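You operate a simulated robot arm through the tools that you are given. There is no shell and no other tool.

You are at the controls of a simulated two-armed robot. One attempt, no reset.

## Task
Set the depth on machine seven to its card, lock it, then swing the comb to the stop.
Fine: the red lever frees the yellow knob; set with the spindle stopped; the comb ends swung back.

Only the result counts: the job must be done as asked and must still hold three seconds after the hand-in. Knocking over, shifting, dropping, spilling or breaking anything else fails it.

## Robot
Two 7-joint arms with two-finger parallel grippers on one trunk that stands fixed in place. Base frame: the origin is at the foot of the trunk, x ahead of it, y to its left, z up. Lengths are in m, angles in rad, forces in N, time in s.
The left shoulder is at [0.07, 0.134, 1.226], the right one opposite. With the tool pointing down near the work surface each hand reaches from about 0.1 to 0.62 m from the base axis, measured 20 degrees to its own side. Payload 1.57 kg a hand.
Tool frame (each hand has its own): the origin (TCP) lies between the finger pads and is the grasp point; the fingertips stand 0.03 m ahead of it; z points along the fingers, y is the line along which they close. Largest opening 0.08 m; finger width 0.017, thickness 0.012; the body of the gripper, 0.04 by 0.082 m, starts 0.08 m behind the TCP.
Orientation is that of the tool frame in the base frame, as a unit quaternion [w, x, y, z]. With the fingers straight down and closing along the base's y, the tool's x points along the base's -x, its y along +y and its z along -z.

## Interface
- The arms move only by the tool servo_tool. It takes "left_motion", "right_motion" or both (then of equal length, played together; a hand with none holds still); each is a list of rows, each a list of 6 numbers: the shift along the base's x, y, z in m, then the turn, a rotation vector about the base's x, y, z in rad. In form: [[x, y, z, rx, ry, rz], ...]. A call has 1 to 20 rows; each row shifts and turns the commanded pose from where the row before left it. "left_grip" and "right_grip" are, for a hand that has rows, the gripper command, from -1 (shut) to 1 (fully open), values between in proportion, set as the call begins (left out, the last holds). A row lasts 0.2 s, in which the tool goes at most 0.05 m and 0.15 rad; a call with a longer step from one row to the next is refused whole, and so is a gripper value outside its range. Where a pose cannot be reached the arm comes as near as it can. A force on the tool above 70 N (or 10 N above the force at the start of the call, whichever is more), or a blocked arm, ends the call early, and 0.2 s more pass. The fingers move at their own pace (about 0.153 m/s each) and stop on an object; they squeeze with about 40 N. The grip force told is the motor's: it shows also when the fingers shut on nothing. Time passes only in rows, and 0.2 s behind the last, so rows that do not move let the fingers close. The reply holds the time, the measured pose of the TCP, the force on the tool along the base axes, the opening and the grip force, in the units named above and with some noise, with the torque about the TCP (base axes, N m) and any sound that the robot's microphone picked up.
- Cameras (640 x 400 px; columns grow to the right, rows downward): "scene" is now at [0.1275, 0.0252, 1.4437]; the picture's right is [0.32, -0.95, 0.00], its down [-0.65, -0.22, -0.72] and it looks along [0.68, 0.23, -0.69] (base axes); focal length 282 px, centre (320, 200). "left" rides on the left gripper at [0.072, 0.007, -0.122] in its tool frame; the picture's right is [-0.09, 1.00, 0.00], its down [-0.84, -0.08, -0.54] and it looks along [-0.54, -0.05, 0.84] (tool axes); focal length 238 px, centre (320, 200). "right" rides on the right gripper at [0.072, -0.007, -0.122] in its tool frame; the picture's right is [0.09, 1.00, 0.00], its down [-0.84, 0.08, -0.54] and it looks along [-0.54, 0.05, 0.84] (tool axes); focal length 238 px, centre (320, 200).
- camera(camera): a new picture of that camera. No time passes.
- raise_lower(by): slides the trunk up (or, below 0, down) by that many m; the arms and the scene camera ride with it, the base frame stays. It gives what a move gives, with no picture.
- pan_tilt(pan, tilt): turns the head with the scene camera to pan (to the left, within 1.501 rad either way) and tilt (down, from -0.506 to 1.204), counted from straight ahead of the robot. It gives what a move gives.
- pixel_to_xyz(camera, pixels): for up to 12 pixels [column, row] of the newest picture of that camera ("zoom" is the newest enlarged one), the place [x, y, z] in the base frame of the surface seen there, good to about 0.003 m. No time passes.
- enlarge(camera, box): a new picture of the part [left, top, right, bottom] of that camera's present view, enlarged. No time passes.
- finish_job(): hands the job in; it is judged then, once.

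Unless the task says otherwise, let go and move clear before handing in.

The tools are called after "Call:" by a JSON object that holds its "api" and its "payload". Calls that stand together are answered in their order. servo_tool: Moves the arms, as the interface text tells. Its arguments: {"type":"object","properties":{"left_motion":{"type":"array"},"left_grip":{"type":"number"},"right_motion":{"type":"array"},"right_grip":{"type":"number"}},"required":[]} The other tools are called the same way: raise_lower (by) slides the trunk up or down; pan_tilt (pan, tilt) turns the head that bears the scene camera; camera (camera) takes a picture; pixel_to_xyz (camera, pixels) gives the place of the surface under pixels of a picture; enlarge (camera, box) takes an enlarged picture of a part of a camera's view; finish_job () hands the job in.

At the start:

```text
time_s: 0.0
left_tcp_pos: [0.3568, 0.4204, 1.2218]
left_tool_rot: [0.0, 0.001, 1.0, 0.0]
left_force: [0.1, -0.5, -0.2]
left_torque: [0.03, -0.02, -0.04]
left_width: 0.0798
left_grasp_force: 0.0
right_tcp_pos: [0.3872, 0.0516, 1.1575]
right_tool_rot: [0.0, 0.0, 1.0, 0.001]
right_force: [0.1, -0.5, 0.6]
right_torque: [0.01, -0.01, -0.05]
right_width: 0.0797
right_grasp_force: 0.0
trunk travel left (down, up): [-0.8, 0.14]
head pan, tilt: [0.326, 0.763]
```

scene: 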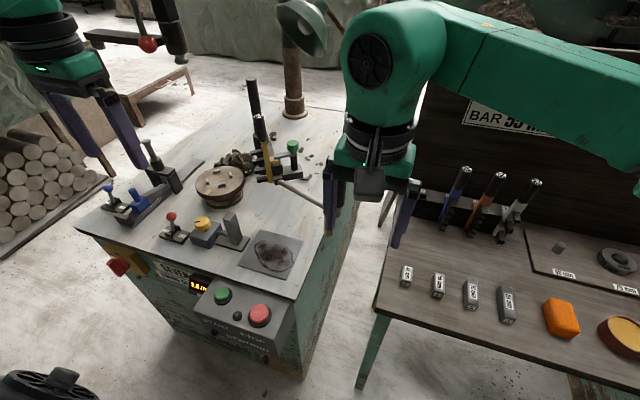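
right: 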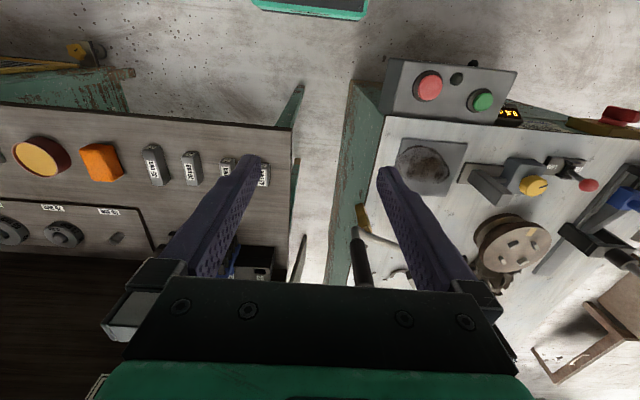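
left: 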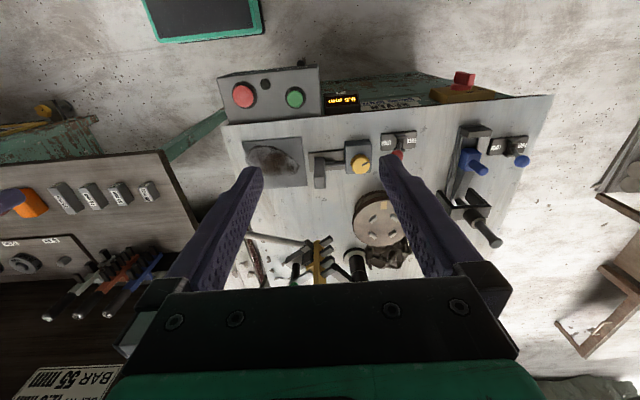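

The scene shows a machine table with a yellow knob (≈202,222), red lever (≈172,220), blue lever, a spindle drum and a control box with green/red buttons. I'll look closer before moving.

Call:
{"api": "enlarge", "payload": {"camera": "scene", "box": [80, 130, 320, 280]}}

Call:
{"api": "enlarge", "payload": {"camera": "left", "box": [200, 60, 560, 285]}}

Call:
{"api": "enlarge", "payload": {"camera": "scene", "box": [80, 220, 320, 370]}}

Call:
{"api": "enlarge", "payload": {"camera": "scene", "box": [400, 70, 640, 220]}}

```text
2.67 times, centred on (200, 205) of scene
```

zoom: 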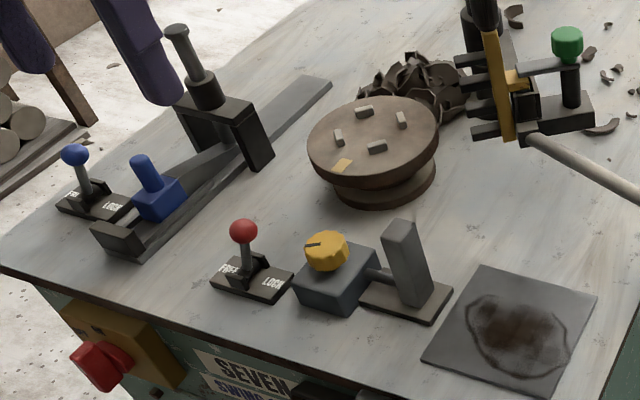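

```text
1.78 times, centred on (380, 172) of left
```

zoom: 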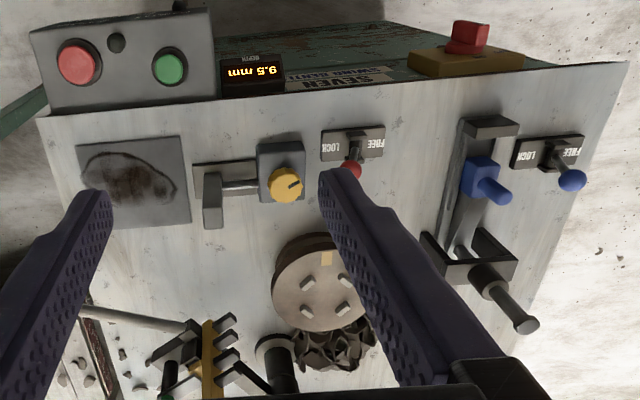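

```text
2.67 times, centred on (200, 295) of scene
```

zoom: 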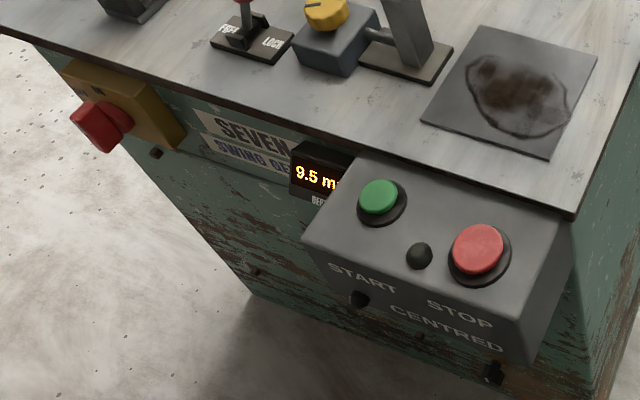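

```text
2.67 times, centred on (520, 145) of scene
```

zoom: 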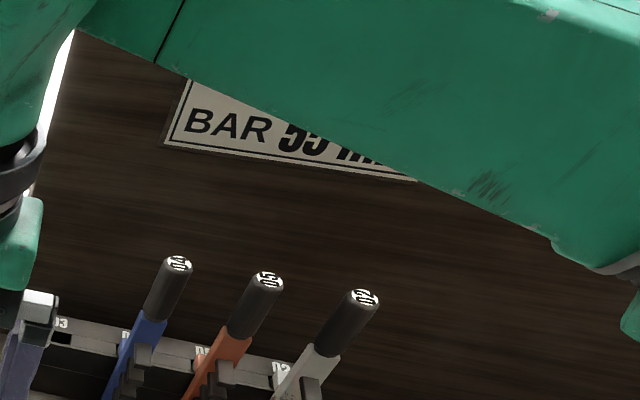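

The display reads 9.5 mm depth; a card on the backboard ("BAR 55 mm …", left camera px ≈ (70,380)) is partly hidden. I'll look around for all cards with the head.

Call:
{"api": "enlarge", "payload": {"camera": "left", "box": [0, 340, 130, 400]}}

Call:
{"api": "pan_tilt", "payload": {"pan": -0.2, "tilt": 0.5}}

Call:
{"api": "camera", "payload": {"camera": "scene"}}

```text
4.92 times, centred on (65, 370) of left
```

zoom: 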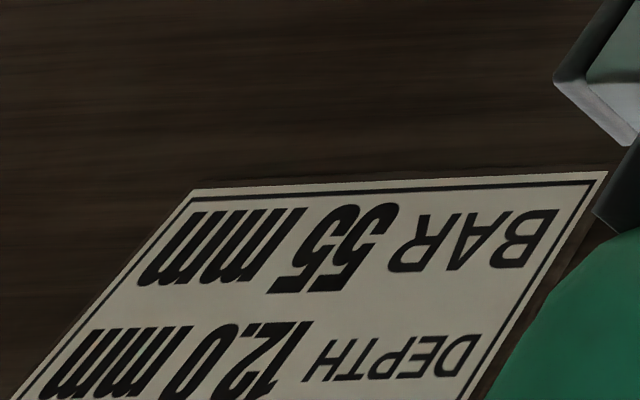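

```text
time_s: 0.9
left_tcp_pos: [0.357, 0.4211, 1.2213]
left_tool_rot: [-0.001, 0.001, 1.0, 0.0]
left_force: [0.0, 0.0, 0.7]
left_torque: [-0.01, -0.04, -0.03]
left_width: 0.0799
left_grasp_force: 0.0
right_tcp_pos: [0.3846, 0.0526, 1.158]
right_tool_rot: [-0.001, 0.0, 1.0, 0.0]
right_force: [-0.9, -0.3, 0.7]
right_torque: [0.03, 0.02, 0.02]
right_width: 0.0802
right_grasp_force: 0.0
trunk travel left (down, up): [-0.8, 0.14]
head pan, tilt: [-0.201, 0.499]
```

```text
taken
```

scene: 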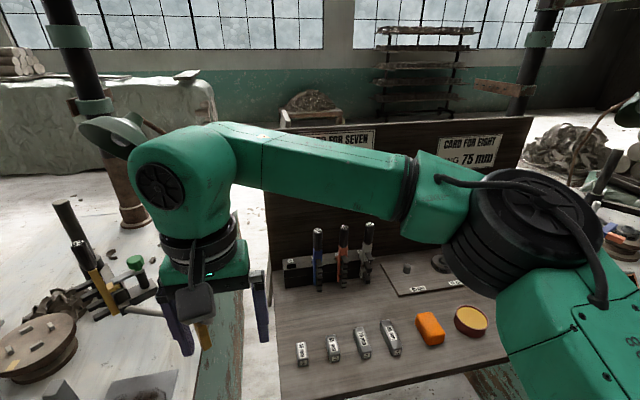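

The left card is "CARD FOR SEVEN" and the right "CARD FOR EIGHT"; the right arm hides most of seven's card. I'll move the right hand toward the trunk's right side to clear the view.

Call:
{"api": "servo_tool", "payload": {"right_motion": [[0, -0.045, 0.0, 0, 0, 0], [0, -0.045, 0.0, 0, 0, 0], [-0.02, -0.045, 0.0, 0, 0, 0], [-0.02, -0.045, 0.0, 0, 0, 0], [-0.03, -0.035, 0.0, 0, 0, 0], [-0.03, -0.035, 0.0, 0, 0, 0]]}}

Call:
{"api": "camera", "payload": {"camera": "scene"}}

```text
time_s: 2.4
left_tcp_pos: [0.3534, 0.4191, 1.2235]
left_tool_rot: [0.001, -0.001, 1.0, 0.001]
left_force: [-0.9, -0.6, 0.4]
left_torque: [0.0, -0.02, -0.02]
left_width: 0.0801
left_grasp_force: 0.1
right_tcp_pos: [0.2827, -0.1992, 1.159]
right_tool_rot: [0.001, 0.0, 1.0, 0.002]
right_force: [-0.3, 0.1, 0.2]
right_torque: [0.03, -0.01, 0.02]
right_width: 0.08
right_grasp_force: 0.0
trunk travel left (down, up): [-0.8, 0.14]
head pan, tilt: [-0.201, 0.499]
```

```text
taken
```

scene: 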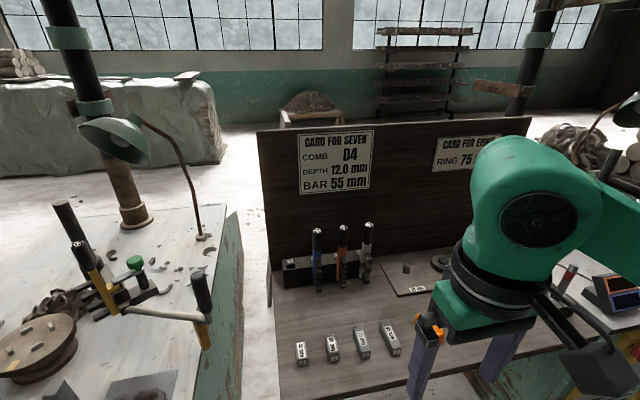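

Call:
{"api": "enlarge", "payload": {"camera": "scene", "box": [250, 110, 410, 210]}}

Call:
{"api": "pan_tilt", "payload": {"pan": 0.35, "tilt": 0.75}}

Call:
{"api": "camera", "payload": {"camera": "scene"}}

```text
4.00 times, centred on (330, 160) of scene
```

zoom: 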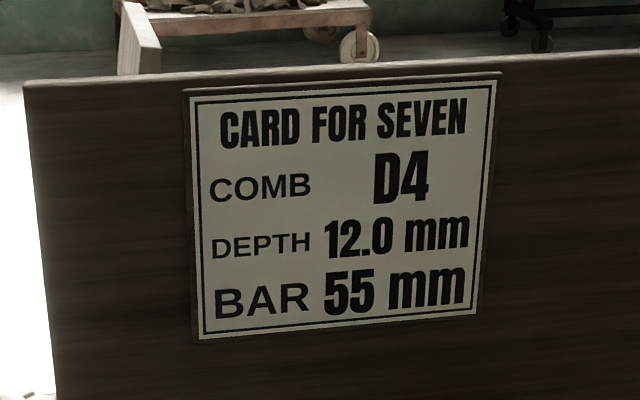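

```text
time_s: 3.3
left_tcp_pos: [0.3563, 0.4209, 1.2225]
left_tool_rot: [0.0, 0.0, 1.0, 0.0]
left_force: [0.5, 0.6, 0.9]
left_torque: [0.0, 0.03, -0.01]
left_width: 0.0801
left_grasp_force: 0.0
right_tcp_pos: [0.2862, -0.1976, 1.1585]
right_tool_rot: [0.0, 0.0, 1.0, 0.001]
right_force: [-0.5, -0.4, 0.3]
right_torque: [-0.01, -0.04, 0.04]
right_width: 0.0797
right_grasp_force: 0.1
trunk travel left (down, up): [-0.8, 0.14]
head pan, tilt: [0.351, 0.75]
```

```text
taken
```

scene: 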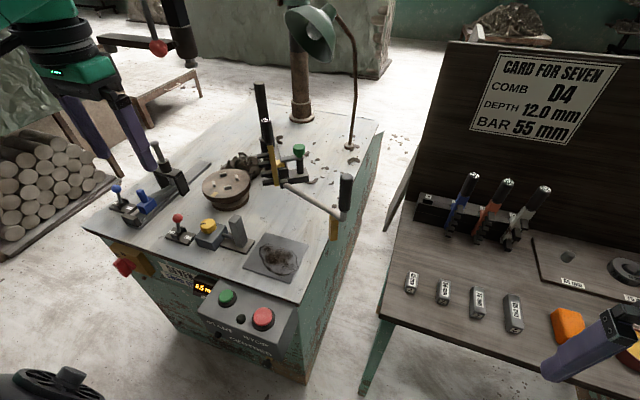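

Card for seven: comb D4, depth 12.0 mm, bar 55 mm; display is at 9.5 mm. Now I zoom in on machine details to understand the mechanism.

Call:
{"api": "enlarge", "payload": {"camera": "scene", "box": [150, 190, 310, 290]}}

Call:
{"api": "enlarge", "payload": {"camera": "scene", "box": [200, 80, 380, 240]}}

Call:
{"api": "enlarge", "payload": {"camera": "scene", "box": [90, 130, 250, 230]}}

Call:
{"api": "enlarge", "payload": {"camera": "scene", "box": [90, 240, 310, 380]}}

Call:
{"api": "enlarge", "payload": {"camera": "scene", "box": [400, 160, 560, 260]}}

Call:
{"api": "pixel_to_xyz", "payload": {"camera": "scene", "pixels": [[178, 217], [208, 226], [235, 222], [227, 297], [262, 317], [346, 185], [334, 222], [298, 148], [228, 180], [115, 188], [137, 195], [264, 100]]}}

```text
4.00 times, centred on (230, 240) of scene
```

zoom: 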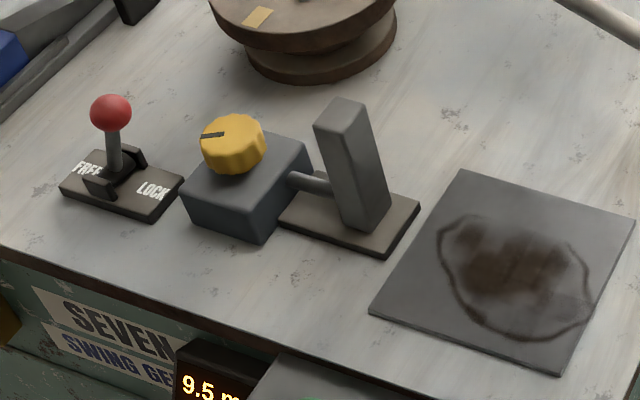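

```text
2.50 times, centred on (290, 160) of scene
```

zoom: 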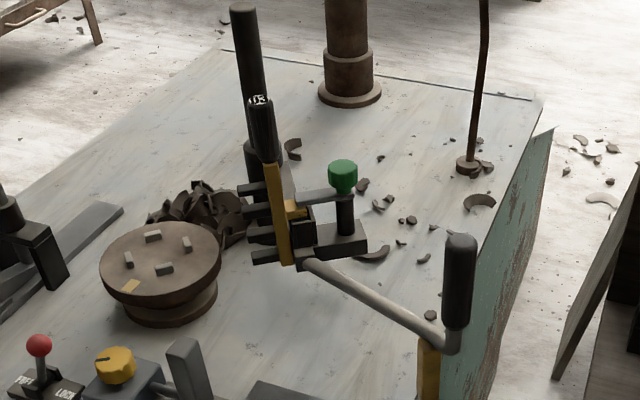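

```text
4.00 times, centred on (170, 180) of scene
```

zoom: 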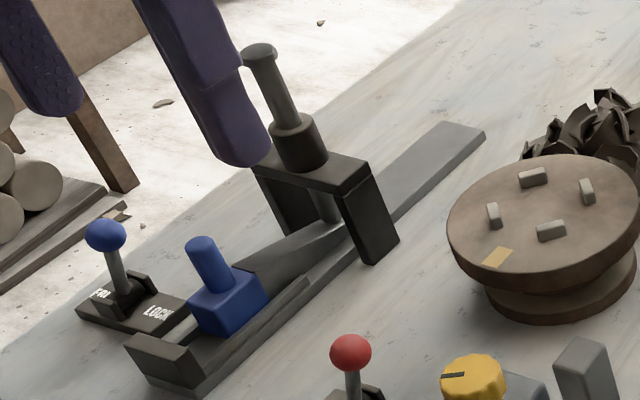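

```text
2.86 times, centred on (200, 310) of scene
```

zoom: 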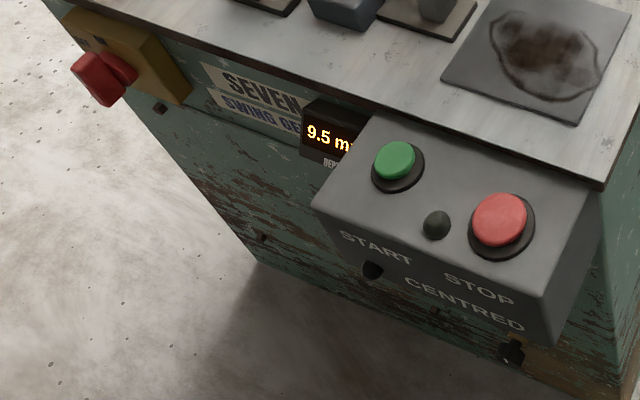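

```text
4.00 times, centred on (480, 210) of scene
```

zoom: 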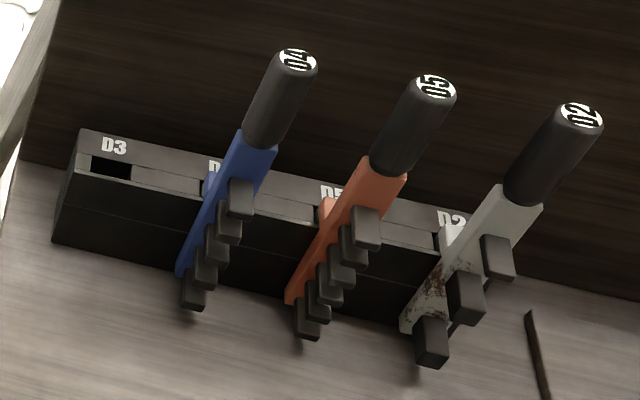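

```text
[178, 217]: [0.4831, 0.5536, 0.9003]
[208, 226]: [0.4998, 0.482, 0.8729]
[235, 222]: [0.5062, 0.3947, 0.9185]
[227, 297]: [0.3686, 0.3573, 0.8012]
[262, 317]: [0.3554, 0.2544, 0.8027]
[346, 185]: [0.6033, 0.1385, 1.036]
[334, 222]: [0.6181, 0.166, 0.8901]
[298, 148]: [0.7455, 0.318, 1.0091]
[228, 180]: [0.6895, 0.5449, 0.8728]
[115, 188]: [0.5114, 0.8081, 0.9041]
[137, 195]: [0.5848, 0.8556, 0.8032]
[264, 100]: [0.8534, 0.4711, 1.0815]
```

The depth gear: red lever with FREE/LOCK plate at about (178,230), yellow knob on a box, and a grey stop block joined to it by a rod. The swing handle (346,185) sits on a rod from the comb holder. I'll measure the lever and knob more finely.

Call:
{"api": "enlarge", "payload": {"camera": "scene", "box": [156, 200, 268, 270]}}

Call:
{"api": "pixel_to_xyz", "payload": {"camera": "zoom", "pixels": [[125, 100], [128, 180], [60, 195], [140, 260], [205, 225], [125, 170], [300, 160], [265, 145], [330, 130], [310, 270], [490, 110], [530, 300]]}}

Call:
{"api": "camera", "payload": {"camera": "left"}}

Call:
{"api": "enlarge", "payload": {"camera": "left", "box": [300, 110, 460, 210]}}

```text
5.71 times, centred on (212, 235) of scene
```

zoom: 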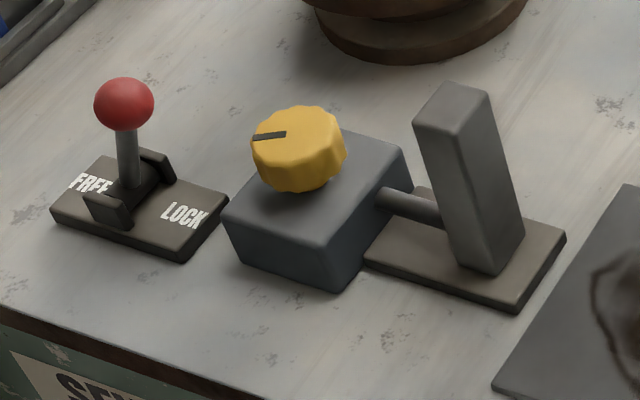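

```text
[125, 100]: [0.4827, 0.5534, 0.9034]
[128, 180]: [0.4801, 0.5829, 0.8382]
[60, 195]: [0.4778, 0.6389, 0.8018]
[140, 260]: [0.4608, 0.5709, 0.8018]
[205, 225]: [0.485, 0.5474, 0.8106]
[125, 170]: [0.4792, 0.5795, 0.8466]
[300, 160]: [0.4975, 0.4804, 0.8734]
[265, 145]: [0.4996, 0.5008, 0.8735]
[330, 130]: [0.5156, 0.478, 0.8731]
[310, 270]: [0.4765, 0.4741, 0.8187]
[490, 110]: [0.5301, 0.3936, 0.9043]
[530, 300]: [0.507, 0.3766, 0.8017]
```

```text
taken
```

left: 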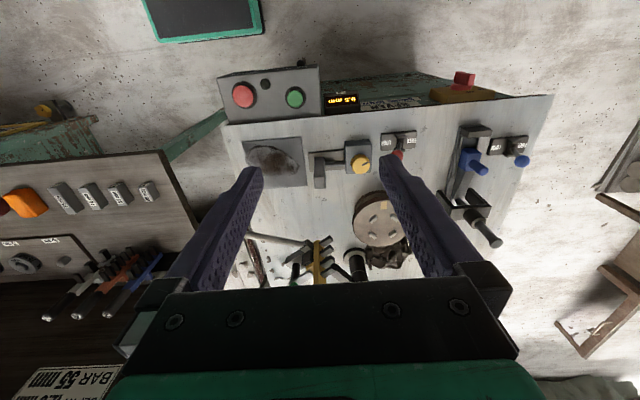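

```text
4.00 times, centred on (380, 160) of left
```

zoom: 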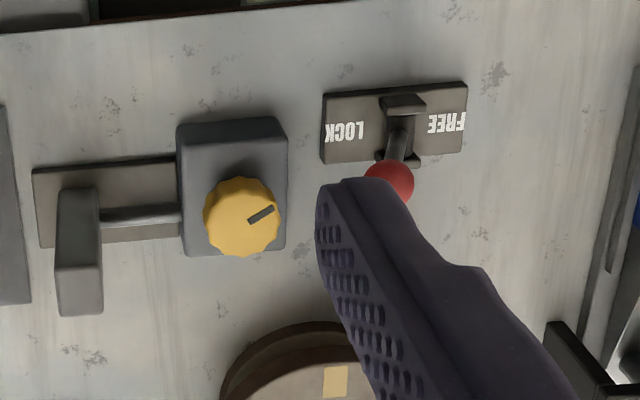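

The ball (y≈0.556) leans to the LOCK side of the plate (plate centre y≈0.59), so it is locked now. Next I measure the swing arm, post, holder and stop.

Call:
{"api": "enlarge", "payload": {"camera": "scene", "box": [210, 70, 370, 170]}}

Call:
{"api": "pixel_to_xyz", "payload": {"camera": "scene", "pixels": [[259, 88], [262, 110], [264, 140], [266, 125], [277, 165], [272, 180], [292, 180], [300, 190], [320, 205], [331, 213], [333, 238], [346, 178]]}}

Call:
{"api": "enlarge", "payload": {"camera": "scene", "box": [250, 140, 378, 260]}}

```text
4.00 times, centred on (290, 120) of scene
```

zoom: 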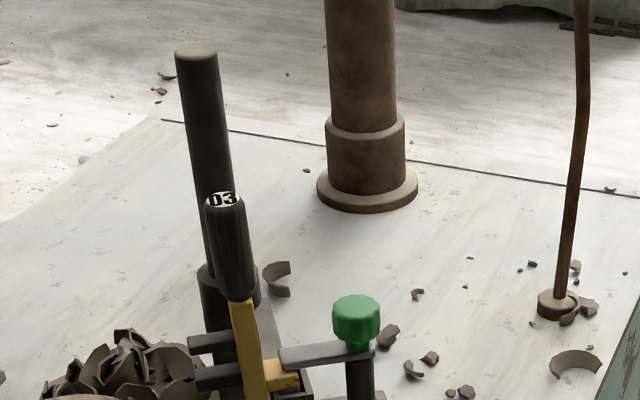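

```text
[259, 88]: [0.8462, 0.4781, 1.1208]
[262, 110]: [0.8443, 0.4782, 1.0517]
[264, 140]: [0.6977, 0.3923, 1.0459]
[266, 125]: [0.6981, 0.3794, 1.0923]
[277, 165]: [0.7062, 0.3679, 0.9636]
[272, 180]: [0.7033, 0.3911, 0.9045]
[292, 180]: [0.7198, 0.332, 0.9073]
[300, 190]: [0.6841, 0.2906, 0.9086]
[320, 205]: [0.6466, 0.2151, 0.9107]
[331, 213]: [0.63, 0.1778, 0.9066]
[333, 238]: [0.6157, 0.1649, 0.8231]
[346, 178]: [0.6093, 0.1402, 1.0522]
```

```text
3.33 times, centred on (314, 200) of scene
```

zoom: 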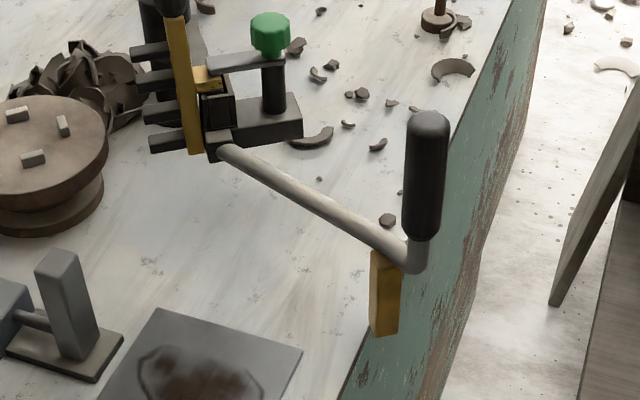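

The swing rod (z≈0.91) carries a yellow striker (333,238) which meets the grey stop block when the handle swings toward the panel; the post at (0.85,0.475) is the pivot. I'll first move the left hand above the red ball to test the reach.

Call:
{"api": "servo_tool", "payload": {"left_motion": [[0.03, 0.033, 0, 0, 0, 0], [0.03, 0.033, 0, 0, 0, 0], [0.03, 0.033, -0.02, 0, 0, 0], [0.025, 0.03, -0.03, 0, 0, 0], [0.016, 0.007, -0.04, 0, 0, 0], [0, 0, -0.04, 0, 0, 0], [0, 0, -0.04, 0, 0, 0], [0, 0, 0, 0, 0, 0]], "left_grip": 0.4}}

Call:
{"api": "camera", "payload": {"camera": "scene"}}

Call:
{"api": "camera", "payload": {"camera": "left"}}

```text
time_s: 5.1
left_tcp_pos: [0.4756, 0.5406, 1.0679]
left_tool_rot: [0.0, 0.0, 1.0, 0.001]
left_force: [0.7, 0.0, -0.3]
left_torque: [0.0, 0.03, -0.02]
left_width: 0.0559
left_grasp_force: 0.0
left hand out of reach, approached as far as the arm can: row 4
right_tcp_pos: [0.2857, -0.1984, 1.1592]
right_tool_rot: [0.0, 0.0, 1.0, 0.001]
right_force: [0.0, 0.3, 0.4]
right_torque: [0.02, -0.01, -0.02]
right_width: 0.08
right_grasp_force: 0.0
trunk travel left (down, up): [-0.8, 0.14]
head pan, tilt: [0.351, 0.75]
```

```text
taken
```

scene: 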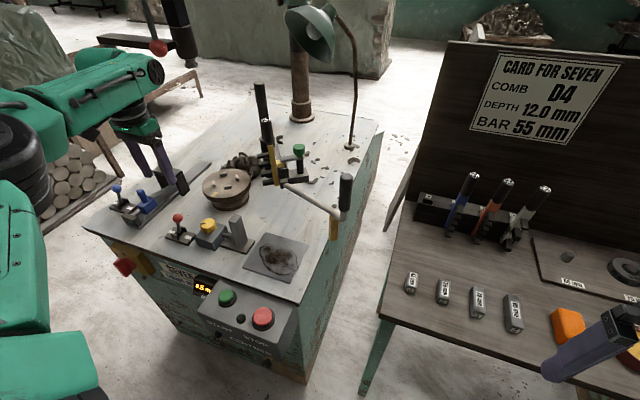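

```text
taken
```

left: 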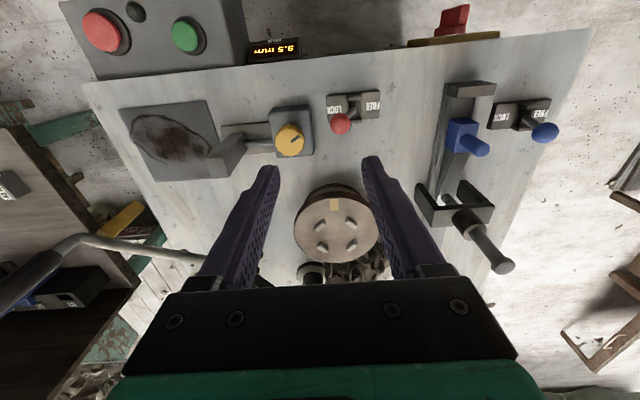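

The left hand stops ~2 cm short of the ball's plan position with the tool straight down, so I'll lower the trunk and tilt the tool slightly forward. First I back the left hand off, and check the bench height under the right hand.

Call:
{"api": "pixel_to_xyz", "payload": {"camera": "scene", "pixels": [[440, 330], [562, 325], [512, 305], [270, 255], [425, 240], [460, 180]]}}

Call:
{"api": "servo_tool", "payload": {"left_motion": [[-0.03, -0.02, 0.02, 0, 0, 0], [-0.03, -0.02, 0.02, 0, 0, 0]], "right_motion": [[-0.02, 0, 0.04, 0, 0, 0], [-0.02, 0, 0.04, 0, 0, 0]]}}

```text
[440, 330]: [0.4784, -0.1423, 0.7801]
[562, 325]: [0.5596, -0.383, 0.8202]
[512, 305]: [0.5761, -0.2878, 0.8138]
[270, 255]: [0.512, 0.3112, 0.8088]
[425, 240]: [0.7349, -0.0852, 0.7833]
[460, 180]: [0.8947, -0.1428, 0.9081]
```

```text
time_s: 5.7
left_tcp_pos: [0.4111, 0.5016, 1.1078]
left_tool_rot: [0.001, 0.001, 1.0, 0.001]
left_force: [-0.7, -0.7, 0.5]
left_torque: [0.02, -0.02, 0.02]
left_width: 0.0555
left_grasp_force: 0.1
right_tcp_pos: [0.2427, -0.1979, 1.2384]
right_tool_rot: [0.0, 0.0, 1.0, 0.0]
right_force: [0.3, -1.5, 0.6]
right_torque: [0.02, -0.07, -0.04]
right_width: 0.08
right_grasp_force: 0.0
trunk travel left (down, up): [-0.8, 0.14]
head pan, tilt: [0.351, 0.75]
```

The bench starts at x≈0.45, z 0.78, so the right hand at x 0.24 is clear. Lowering the trunk by 0.13.

Call:
{"api": "raise_lower", "payload": {"by": -0.13}}

Call:
{"api": "camera", "payload": {"camera": "scene"}}

Call:
{"api": "camera", "payload": {"camera": "left"}}

```text
time_s: 7.3
left_tcp_pos: [0.4148, 0.5017, 0.9781]
left_tool_rot: [0.0, 0.0, 1.0, 0.001]
left_force: [0.0, 0.9, 0.2]
left_torque: [-0.01, 0.02, 0.02]
left_width: 0.0562
left_grasp_force: 0.0
right_tcp_pos: [0.2458, -0.1984, 1.1077]
right_tool_rot: [0.0, 0.0, 1.0, 0.002]
right_force: [-0.3, -0.9, -0.1]
right_torque: [-0.02, 0.0, 0.04]
right_width: 0.0802
right_grasp_force: 0.0
trunk travel left (down, up): [-0.67, 0.27]
head pan, tilt: [0.351, 0.75]
```

```text
taken
```

scene: 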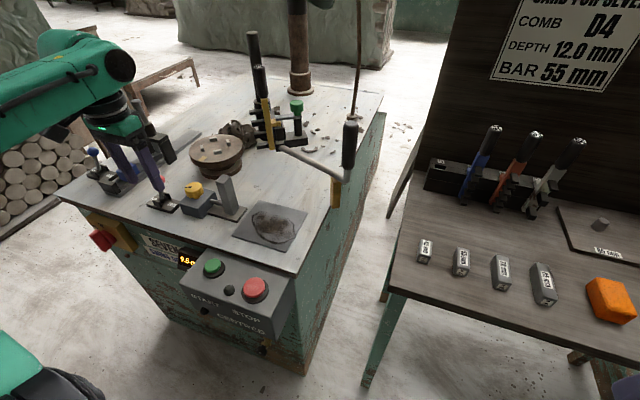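

```text
taken
```

left: 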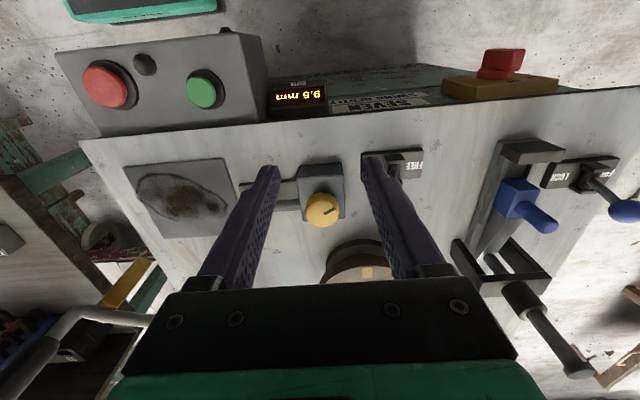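

Display still 9.5 mm in the left view (298,97). Let me re-measure the red lever from the new height before touching it.

Call:
{"api": "enlarge", "payload": {"camera": "scene", "box": [80, 140, 272, 260]}}

Call:
{"api": "servo_tool", "payload": {"left_motion": [[-0.02, -0.045, 0.02, 0, 0, 0], [-0.02, -0.045, 0.02, 0, 0, 0]]}}

Call:
{"api": "camera", "payload": {"camera": "left"}}

Call:
{"api": "enlarge", "payload": {"camera": "left", "box": [240, 100, 496, 260]}}

Call:
{"api": "enlarge", "payload": {"camera": "scene", "box": [130, 150, 258, 230]}}

```text
3.33 times, centred on (176, 200) of scene
```

zoom: 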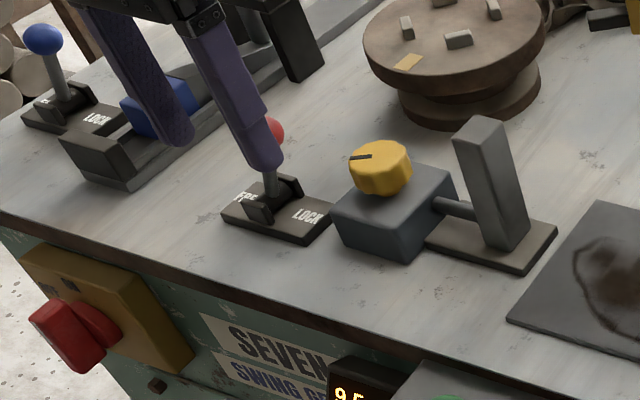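

```text
refused: row 1 steps farther than a row can; nothing moved
```

```text
taken
```

left: 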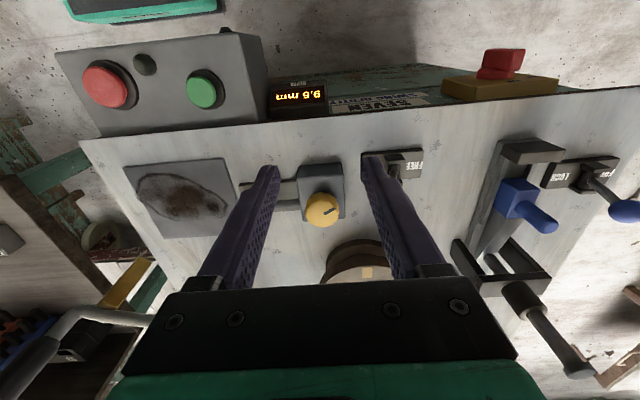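

```text
2.50 times, centred on (368, 180) of left
```

zoom: 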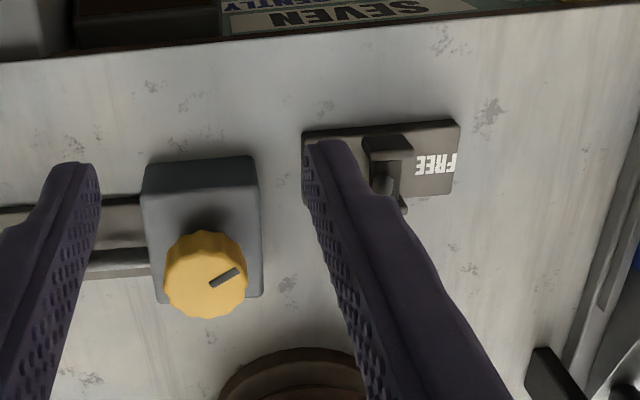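

```text
5.00 times, centred on (194, 190) of scene
```

zoom: 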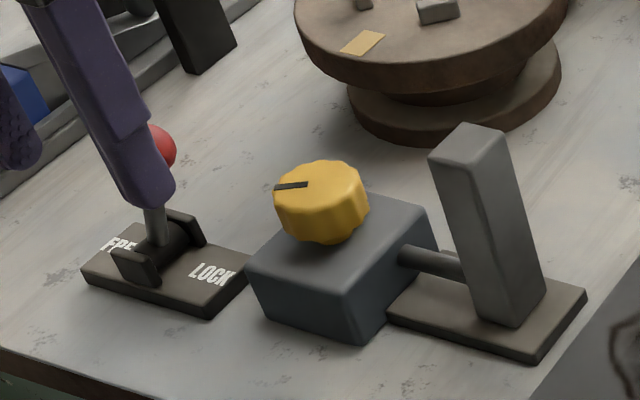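

The plate reads "SEVEN – SWING GENTLY", so the comb must be swung slowly. I'll shift the left hand aside to see the ball.

Call:
{"api": "servo_tool", "payload": {"left_motion": [[-0.02, -0.035, 0.02, 0, 0, 0], [-0.02, -0.035, 0.02, 0, 0, 0]]}}

Call:
{"api": "enlarge", "payload": {"camera": "left", "box": [240, 90, 496, 250]}}

Call:
{"api": "camera", "payload": {"camera": "scene"}}

Call:
{"api": "enlarge", "payload": {"camera": "scene", "box": [130, 150, 258, 230]}}

```text
time_s: 7.9
left_tcp_pos: [0.372, 0.4304, 1.0173]
left_tool_rot: [0.0, 0.001, 1.0, 0.001]
left_force: [-0.2, -0.9, 0.0]
left_torque: [-0.06, -0.01, 0.03]
left_width: 0.0559
left_grasp_force: 0.0
right_tcp_pos: [0.2452, -0.1986, 1.1079]
right_tool_rot: [0.001, 0.0, 1.0, 0.001]
right_force: [-0.3, -1.1, -0.3]
right_torque: [0.04, -0.01, -0.01]
right_width: 0.0801
right_grasp_force: 0.0
trunk travel left (down, up): [-0.67, 0.27]
head pan, tilt: [0.351, 0.75]
```

```text
2.50 times, centred on (368, 170) of left
```

zoom: 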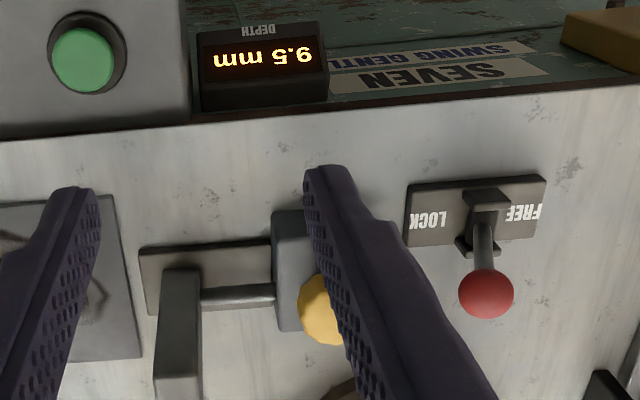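

```text
taken
```

scene: 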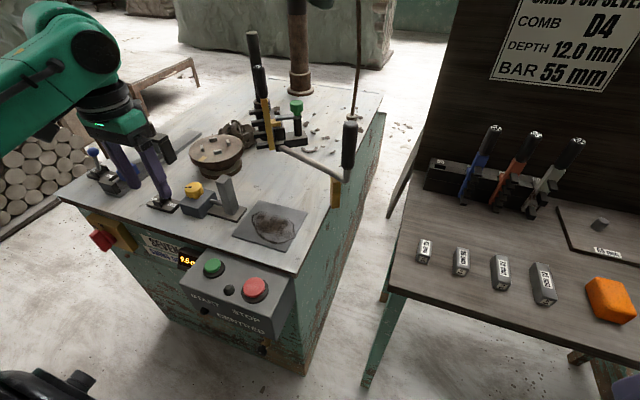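

```text
5.00 times, centred on (194, 190) of scene
```

zoom: 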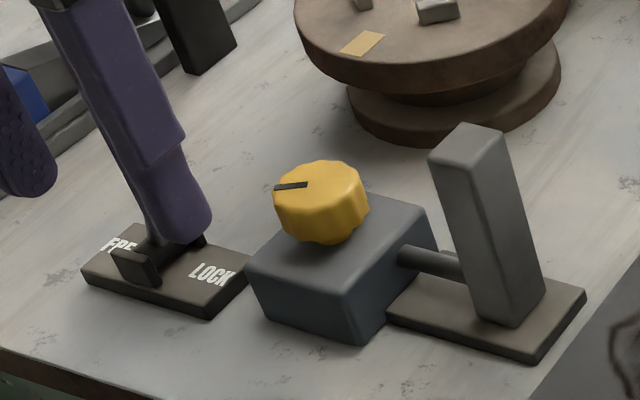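

Call:
{"api": "pixel_to_xyz", "payload": {"camera": "left", "pixels": [[434, 207], [432, 188], [407, 178], [453, 175], [433, 170], [455, 166], [412, 166], [365, 210], [315, 230], [340, 190]]}}

```text
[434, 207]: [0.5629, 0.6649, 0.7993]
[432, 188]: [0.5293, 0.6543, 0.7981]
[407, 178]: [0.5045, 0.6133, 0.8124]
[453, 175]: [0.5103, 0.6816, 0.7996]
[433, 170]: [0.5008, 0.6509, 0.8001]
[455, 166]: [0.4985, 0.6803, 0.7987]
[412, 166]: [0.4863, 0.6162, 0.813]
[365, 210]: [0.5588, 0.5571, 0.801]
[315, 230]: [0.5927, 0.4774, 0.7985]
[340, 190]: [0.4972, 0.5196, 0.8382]
```

Those pixels were read against the older left picture; I'll take a fresh one and query again.

Call:
{"api": "camera", "payload": {"camera": "left"}}

Call:
{"api": "pixel_to_xyz", "payload": {"camera": "left", "pixels": [[434, 207], [434, 200], [434, 186], [436, 170], [411, 178], [448, 174], [404, 165], [457, 161], [367, 214], [310, 200], [316, 245], [335, 207]]}}

```text
taken
```

left: 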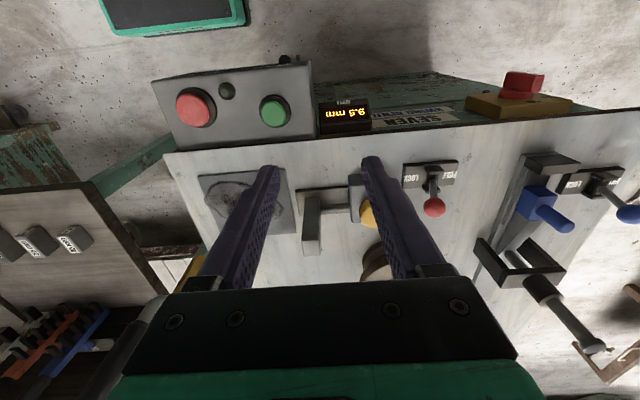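

```text
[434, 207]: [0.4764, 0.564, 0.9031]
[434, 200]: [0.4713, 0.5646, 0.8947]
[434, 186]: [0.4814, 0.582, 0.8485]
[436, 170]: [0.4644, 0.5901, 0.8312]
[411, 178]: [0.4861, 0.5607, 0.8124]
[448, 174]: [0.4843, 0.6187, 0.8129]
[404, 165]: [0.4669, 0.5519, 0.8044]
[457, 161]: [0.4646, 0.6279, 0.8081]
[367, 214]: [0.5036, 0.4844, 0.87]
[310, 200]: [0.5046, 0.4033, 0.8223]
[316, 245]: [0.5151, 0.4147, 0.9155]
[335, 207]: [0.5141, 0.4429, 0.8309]
```

The ball centre comes out near (0.487, 0.567, 0.891), leaning toward LOCK; plate centre y≈0.59. I'll yaw and tilt the left tool to gain reach and come up to the ball along the tool axis, open.

Call:
{"api": "servo_tool", "payload": {"left_motion": [[0.0, 0.0, 0.01, 0, 0, 0.15], [0, 0, 0.01, 0, 0, 0.15], [0, 0, 0, 0, 0, 0.15], [0.019, 0.0295, -0.012, 0.0544, -0.1125, 0], [0.019, 0.0295, -0.012, 0.0544, -0.1125, 0], [0.019, 0.0295, -0.012, 0.0544, -0.1125, 0], [0.019, 0.0295, -0.031, 0.0544, -0.1125, 0], [0, 0, 0, 0, 0, 0]], "left_grip": 0.6}}

Call:
{"api": "camera", "payload": {"camera": "scene"}}

Call:
{"api": "camera", "payload": {"camera": "left"}}

```text
time_s: 9.7
left_tcp_pos: [0.4501, 0.549, 0.9696]
left_tool_rot: [0.242, -0.216, 0.944, 0.056]
left_force: [0.2, 0.6, 0.7]
left_torque: [0.03, 0.0, 0.02]
left_width: 0.0641
left_grasp_force: 0.0
right_tcp_pos: [0.2462, -0.1986, 1.1079]
right_tool_rot: [0.0, 0.0, 1.0, 0.001]
right_force: [-0.3, 0.6, -0.8]
right_torque: [0.0, 0.01, -0.01]
right_width: 0.08
right_grasp_force: 0.0
trunk travel left (down, up): [-0.67, 0.27]
head pan, tilt: [0.351, 0.75]
```

```text
taken
```

scene: 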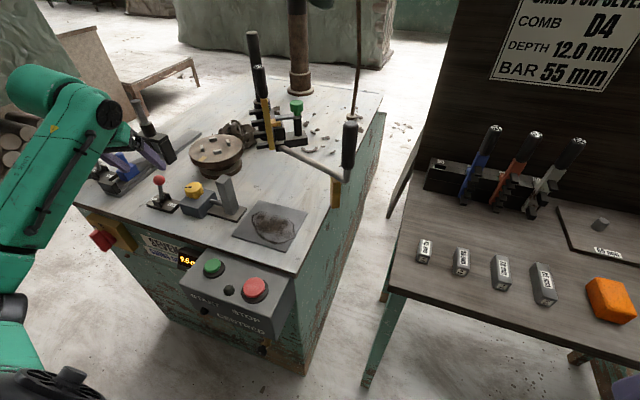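

```text
taken
```

left: 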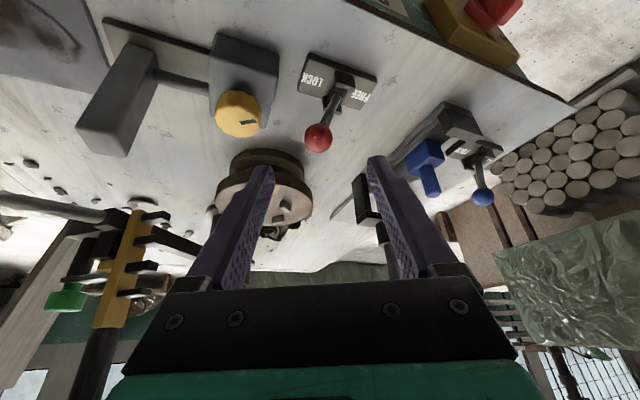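

The ball appears at (318,137) in the left view, where a point 0.09 m ahead on the tool axis should be (320,141): well lined up. Advancing 0.075 m along the tool axis.

Call:
{"api": "servo_tool", "payload": {"left_motion": [[0.0108, 0.0052, -0.022, 0, 0, 0], [0.0108, 0.0052, -0.022, 0, 0, 0], [0.0108, 0.0052, -0.022, 0, 0, 0], [0, 0, 0, 0, 0, 0]]}}

Call:
{"api": "camera", "payload": {"camera": "left"}}

Call:
{"api": "enlarge", "payload": {"camera": "scene", "box": [100, 130, 260, 230]}}

```text
time_s: 10.7
left_tcp_pos: [0.4833, 0.5655, 0.9027]
left_tool_rot: [0.242, -0.216, 0.944, 0.055]
left_force: [0.2, 0.3, 0.0]
left_torque: [0.01, 0.0, 0.02]
left_width: 0.0642
left_grasp_force: 0.0
right_tcp_pos: [0.2456, -0.1985, 1.1082]
right_tool_rot: [0.0, 0.001, 1.0, 0.0]
right_force: [0.9, -0.6, 0.1]
right_torque: [-0.02, 0.03, -0.02]
right_width: 0.08
right_grasp_force: 0.0
trunk travel left (down, up): [-0.67, 0.27]
head pan, tilt: [0.351, 0.75]
```

```text
taken
```

left: 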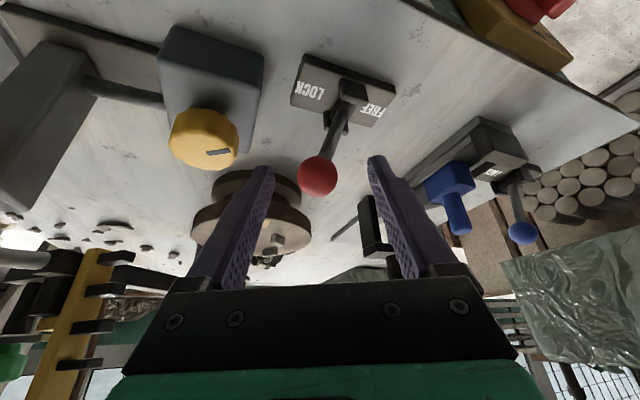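

```text
4.00 times, centred on (180, 180) of scene
```

zoom: 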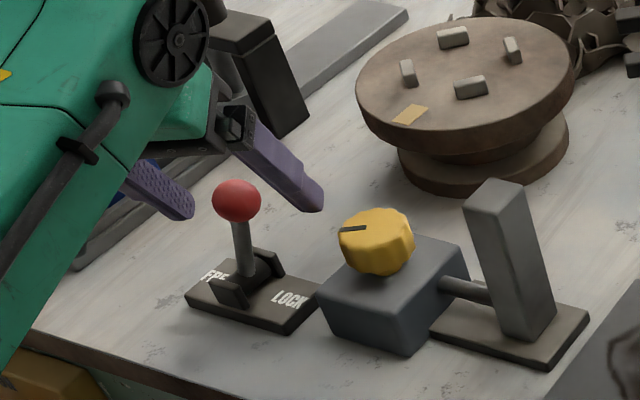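

The ball sits between the fingertips (318,177). Closing on it.

Call:
{"api": "servo_tool", "payload": {"left_motion": [[0, 0, 0, 0, 0, 0], [0, 0, 0, 0, 0, 0]], "left_grip": -1}}

Call:
{"api": "enlarge", "payload": {"camera": "scene", "box": [100, 130, 260, 230]}}

```text
time_s: 11.3
left_tcp_pos: [0.4835, 0.5635, 0.9044]
left_tool_rot: [0.242, -0.215, 0.945, 0.055]
left_force: [0.8, -0.9, 0.4]
left_torque: [-0.06, -0.17, -0.06]
left_width: 0.0254
left_grasp_force: 36.8
right_tcp_pos: [0.2465, -0.1975, 1.108]
right_tool_rot: [0.0, 0.0, 1.0, 0.0]
right_force: [-0.5, 0.1, 0.8]
right_torque: [0.02, -0.03, 0.01]
right_width: 0.0799
right_grasp_force: 0.1
trunk travel left (down, up): [-0.67, 0.27]
head pan, tilt: [0.351, 0.75]
```

```text
4.00 times, centred on (180, 180) of scene
```

zoom: 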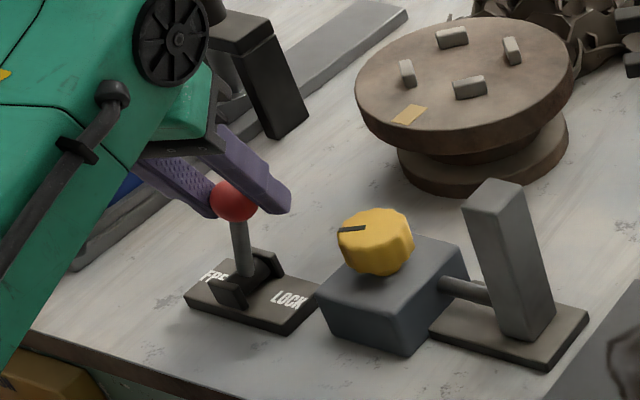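

Gripped (width 0.0254, 37 N). Now swinging the lever toward FREE (+y) along its arc in small steps.

Call:
{"api": "servo_tool", "payload": {"left_motion": [[0, 0.008, 0.002, 0, 0, 0], [0, 0.009, 0.002, 0, 0, 0], [0, 0.009, 0.0, 0, 0, 0], [0, 0.009, -0.001, 0, 0, 0], [0, 0.009, -0.002, 0, 0, 0]]}}

Call:
{"api": "enlarge", "payload": {"camera": "scene", "box": [100, 130, 260, 230]}}

Call:
{"api": "camera", "payload": {"camera": "left"}}

```text
time_s: 12.5
left_tcp_pos: [0.4841, 0.6068, 0.9077]
left_tool_rot: [0.242, -0.215, 0.944, 0.057]
left_force: [5.7, -6.5, 4.8]
left_torque: [-0.68, 0.56, 0.02]
left_width: 0.0252
left_grasp_force: 36.7
right_tcp_pos: [0.2476, -0.2013, 1.1072]
right_tool_rot: [0.0, 0.0, 1.0, 0.002]
right_force: [-0.3, -0.1, 0.3]
right_torque: [0.0, -0.02, -0.01]
right_width: 0.08
right_grasp_force: 0.0
trunk travel left (down, up): [-0.67, 0.27]
head pan, tilt: [0.351, 0.75]
```

```text
4.00 times, centred on (180, 180) of scene
```

zoom: 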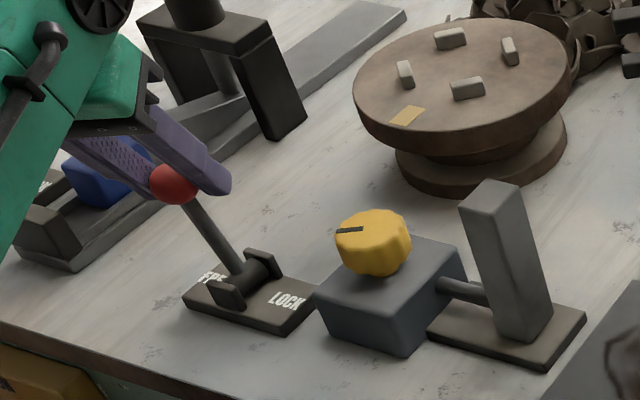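

```text
taken
```

left: 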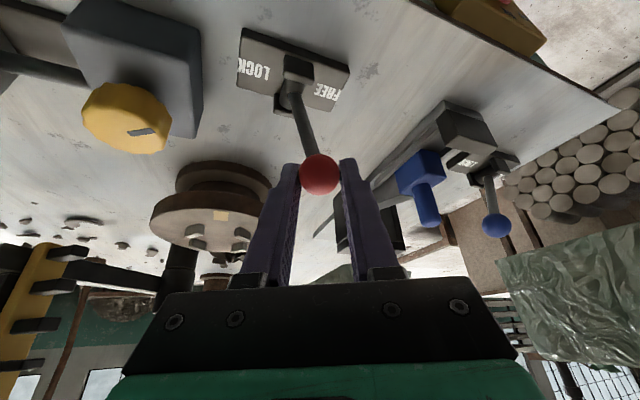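

The lever now leans to the FREE side, with 6 N resistance building. I'll press a bit further to make sure it is at its end.

Call:
{"api": "servo_tool", "payload": {"left_motion": [[0, 0.005, -0.003, 0, 0, 0], [0, 0.005, -0.003, 0, 0, 0]]}}

Call:
{"api": "enlarge", "payload": {"camera": "scene", "box": [100, 130, 260, 230]}}

```text
time_s: 13.1
left_tcp_pos: [0.4846, 0.6148, 0.9044]
left_tool_rot: [0.244, -0.216, 0.944, 0.058]
left_force: [6.6, -9.8, 13.9]
left_torque: [-0.01, -0.33, 0.07]
left_width: 0.0255
left_grasp_force: 36.3
right_tcp_pos: [0.2469, -0.2021, 1.1069]
right_tool_rot: [0.0, 0.0, 1.0, 0.002]
right_force: [0.4, -0.2, 0.0]
right_torque: [0.0, 0.0, 0.0]
right_width: 0.08
right_grasp_force: 0.0
trunk travel left (down, up): [-0.67, 0.27]
head pan, tilt: [0.351, 0.75]
```

```text
4.00 times, centred on (180, 180) of scene
```

zoom: 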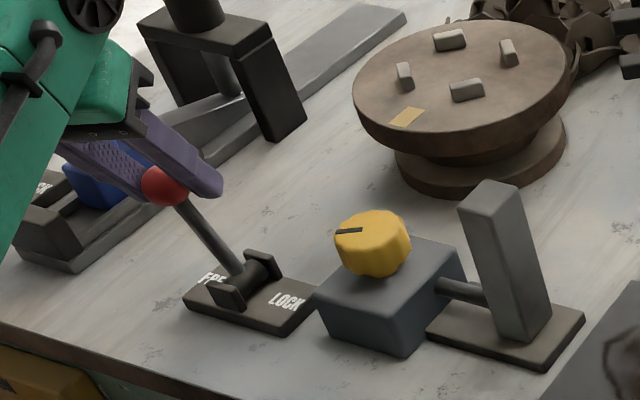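

The lever is now clearly over at FREE with the force rising, so it's at the end. Opening and backing off along the tool axis.

Call:
{"api": "servo_tool", "payload": {"left_motion": [[0, 0, 0, 0, 0, 0], [0, 0, 0, 0, 0, 0]], "left_grip": 0.6}}

Call:
{"api": "servo_tool", "payload": {"left_motion": [[-0.0108, -0.0052, 0.022, 0, 0, 0], [-0.0108, -0.0052, 0.022, 0, 0, 0], [-0.0108, -0.0052, 0.022, 0, 0, 0], [-0.0108, -0.0052, 0.022, 0, 0, 0]]}}

Call:
{"api": "enlarge", "payload": {"camera": "scene", "box": [100, 130, 260, 230]}}

Call:
{"api": "camera", "payload": {"camera": "left"}}

```text
time_s: 13.7
left_tcp_pos: [0.4821, 0.6186, 0.9004]
left_tool_rot: [0.241, -0.215, 0.945, 0.056]
left_force: [-0.4, 0.6, 0.2]
left_torque: [-0.01, 0.03, 0.01]
left_width: 0.0643
left_grasp_force: 0.0
right_tcp_pos: [0.2468, -0.1989, 1.1084]
right_tool_rot: [0.0, 0.0, 1.0, 0.001]
right_force: [0.4, -0.9, 0.5]
right_torque: [0.02, -0.04, 0.0]
right_width: 0.0799
right_grasp_force: 0.1
trunk travel left (down, up): [-0.67, 0.27]
head pan, tilt: [0.351, 0.75]
```

```text
time_s: 14.7
left_tcp_pos: [0.4391, 0.5969, 0.989]
left_tool_rot: [0.241, -0.216, 0.945, 0.056]
left_force: [-0.1, 0.7, 0.6]
left_torque: [0.0, -0.03, 0.0]
left_width: 0.0641
left_grasp_force: 0.0
right_tcp_pos: [0.2457, -0.1984, 1.1078]
right_tool_rot: [0.0, 0.001, 1.0, 0.001]
right_force: [-0.5, 0.3, -0.2]
right_torque: [0.0, -0.01, -0.05]
right_width: 0.0801
right_grasp_force: 0.0
trunk travel left (down, up): [-0.67, 0.27]
head pan, tilt: [0.351, 0.75]
```

```text
4.00 times, centred on (180, 180) of scene
```

zoom: 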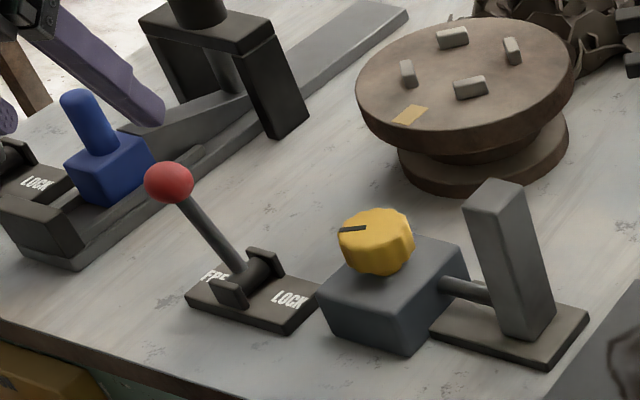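

```text
taken
```

left: 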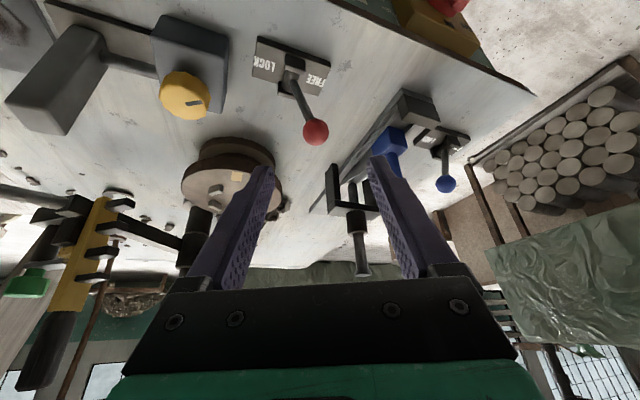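

The lever stays on FREE. Now I measure the knob precisely.

Call:
{"api": "enlarge", "payload": {"camera": "scene", "box": [172, 172, 220, 202]}}

Call:
{"api": "pixel_to_xyz", "payload": {"camera": "zoom", "pixels": [[180, 170], [280, 110], [370, 170], [260, 220], [265, 165], [190, 140], [350, 135], [310, 215], [220, 300], [360, 260]]}}

```text
13.33 times, centred on (196, 187) of scene
```

zoom: 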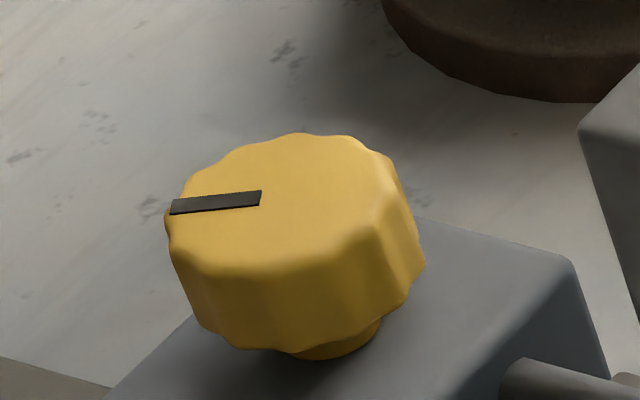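

```text
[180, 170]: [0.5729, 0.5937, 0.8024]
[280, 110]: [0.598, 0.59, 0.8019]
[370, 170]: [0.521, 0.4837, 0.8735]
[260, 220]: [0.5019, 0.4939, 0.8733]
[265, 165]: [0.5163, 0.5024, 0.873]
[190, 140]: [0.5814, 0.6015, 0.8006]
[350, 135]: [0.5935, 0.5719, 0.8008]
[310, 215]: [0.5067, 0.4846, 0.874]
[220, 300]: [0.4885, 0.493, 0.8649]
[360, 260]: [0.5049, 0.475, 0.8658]
```

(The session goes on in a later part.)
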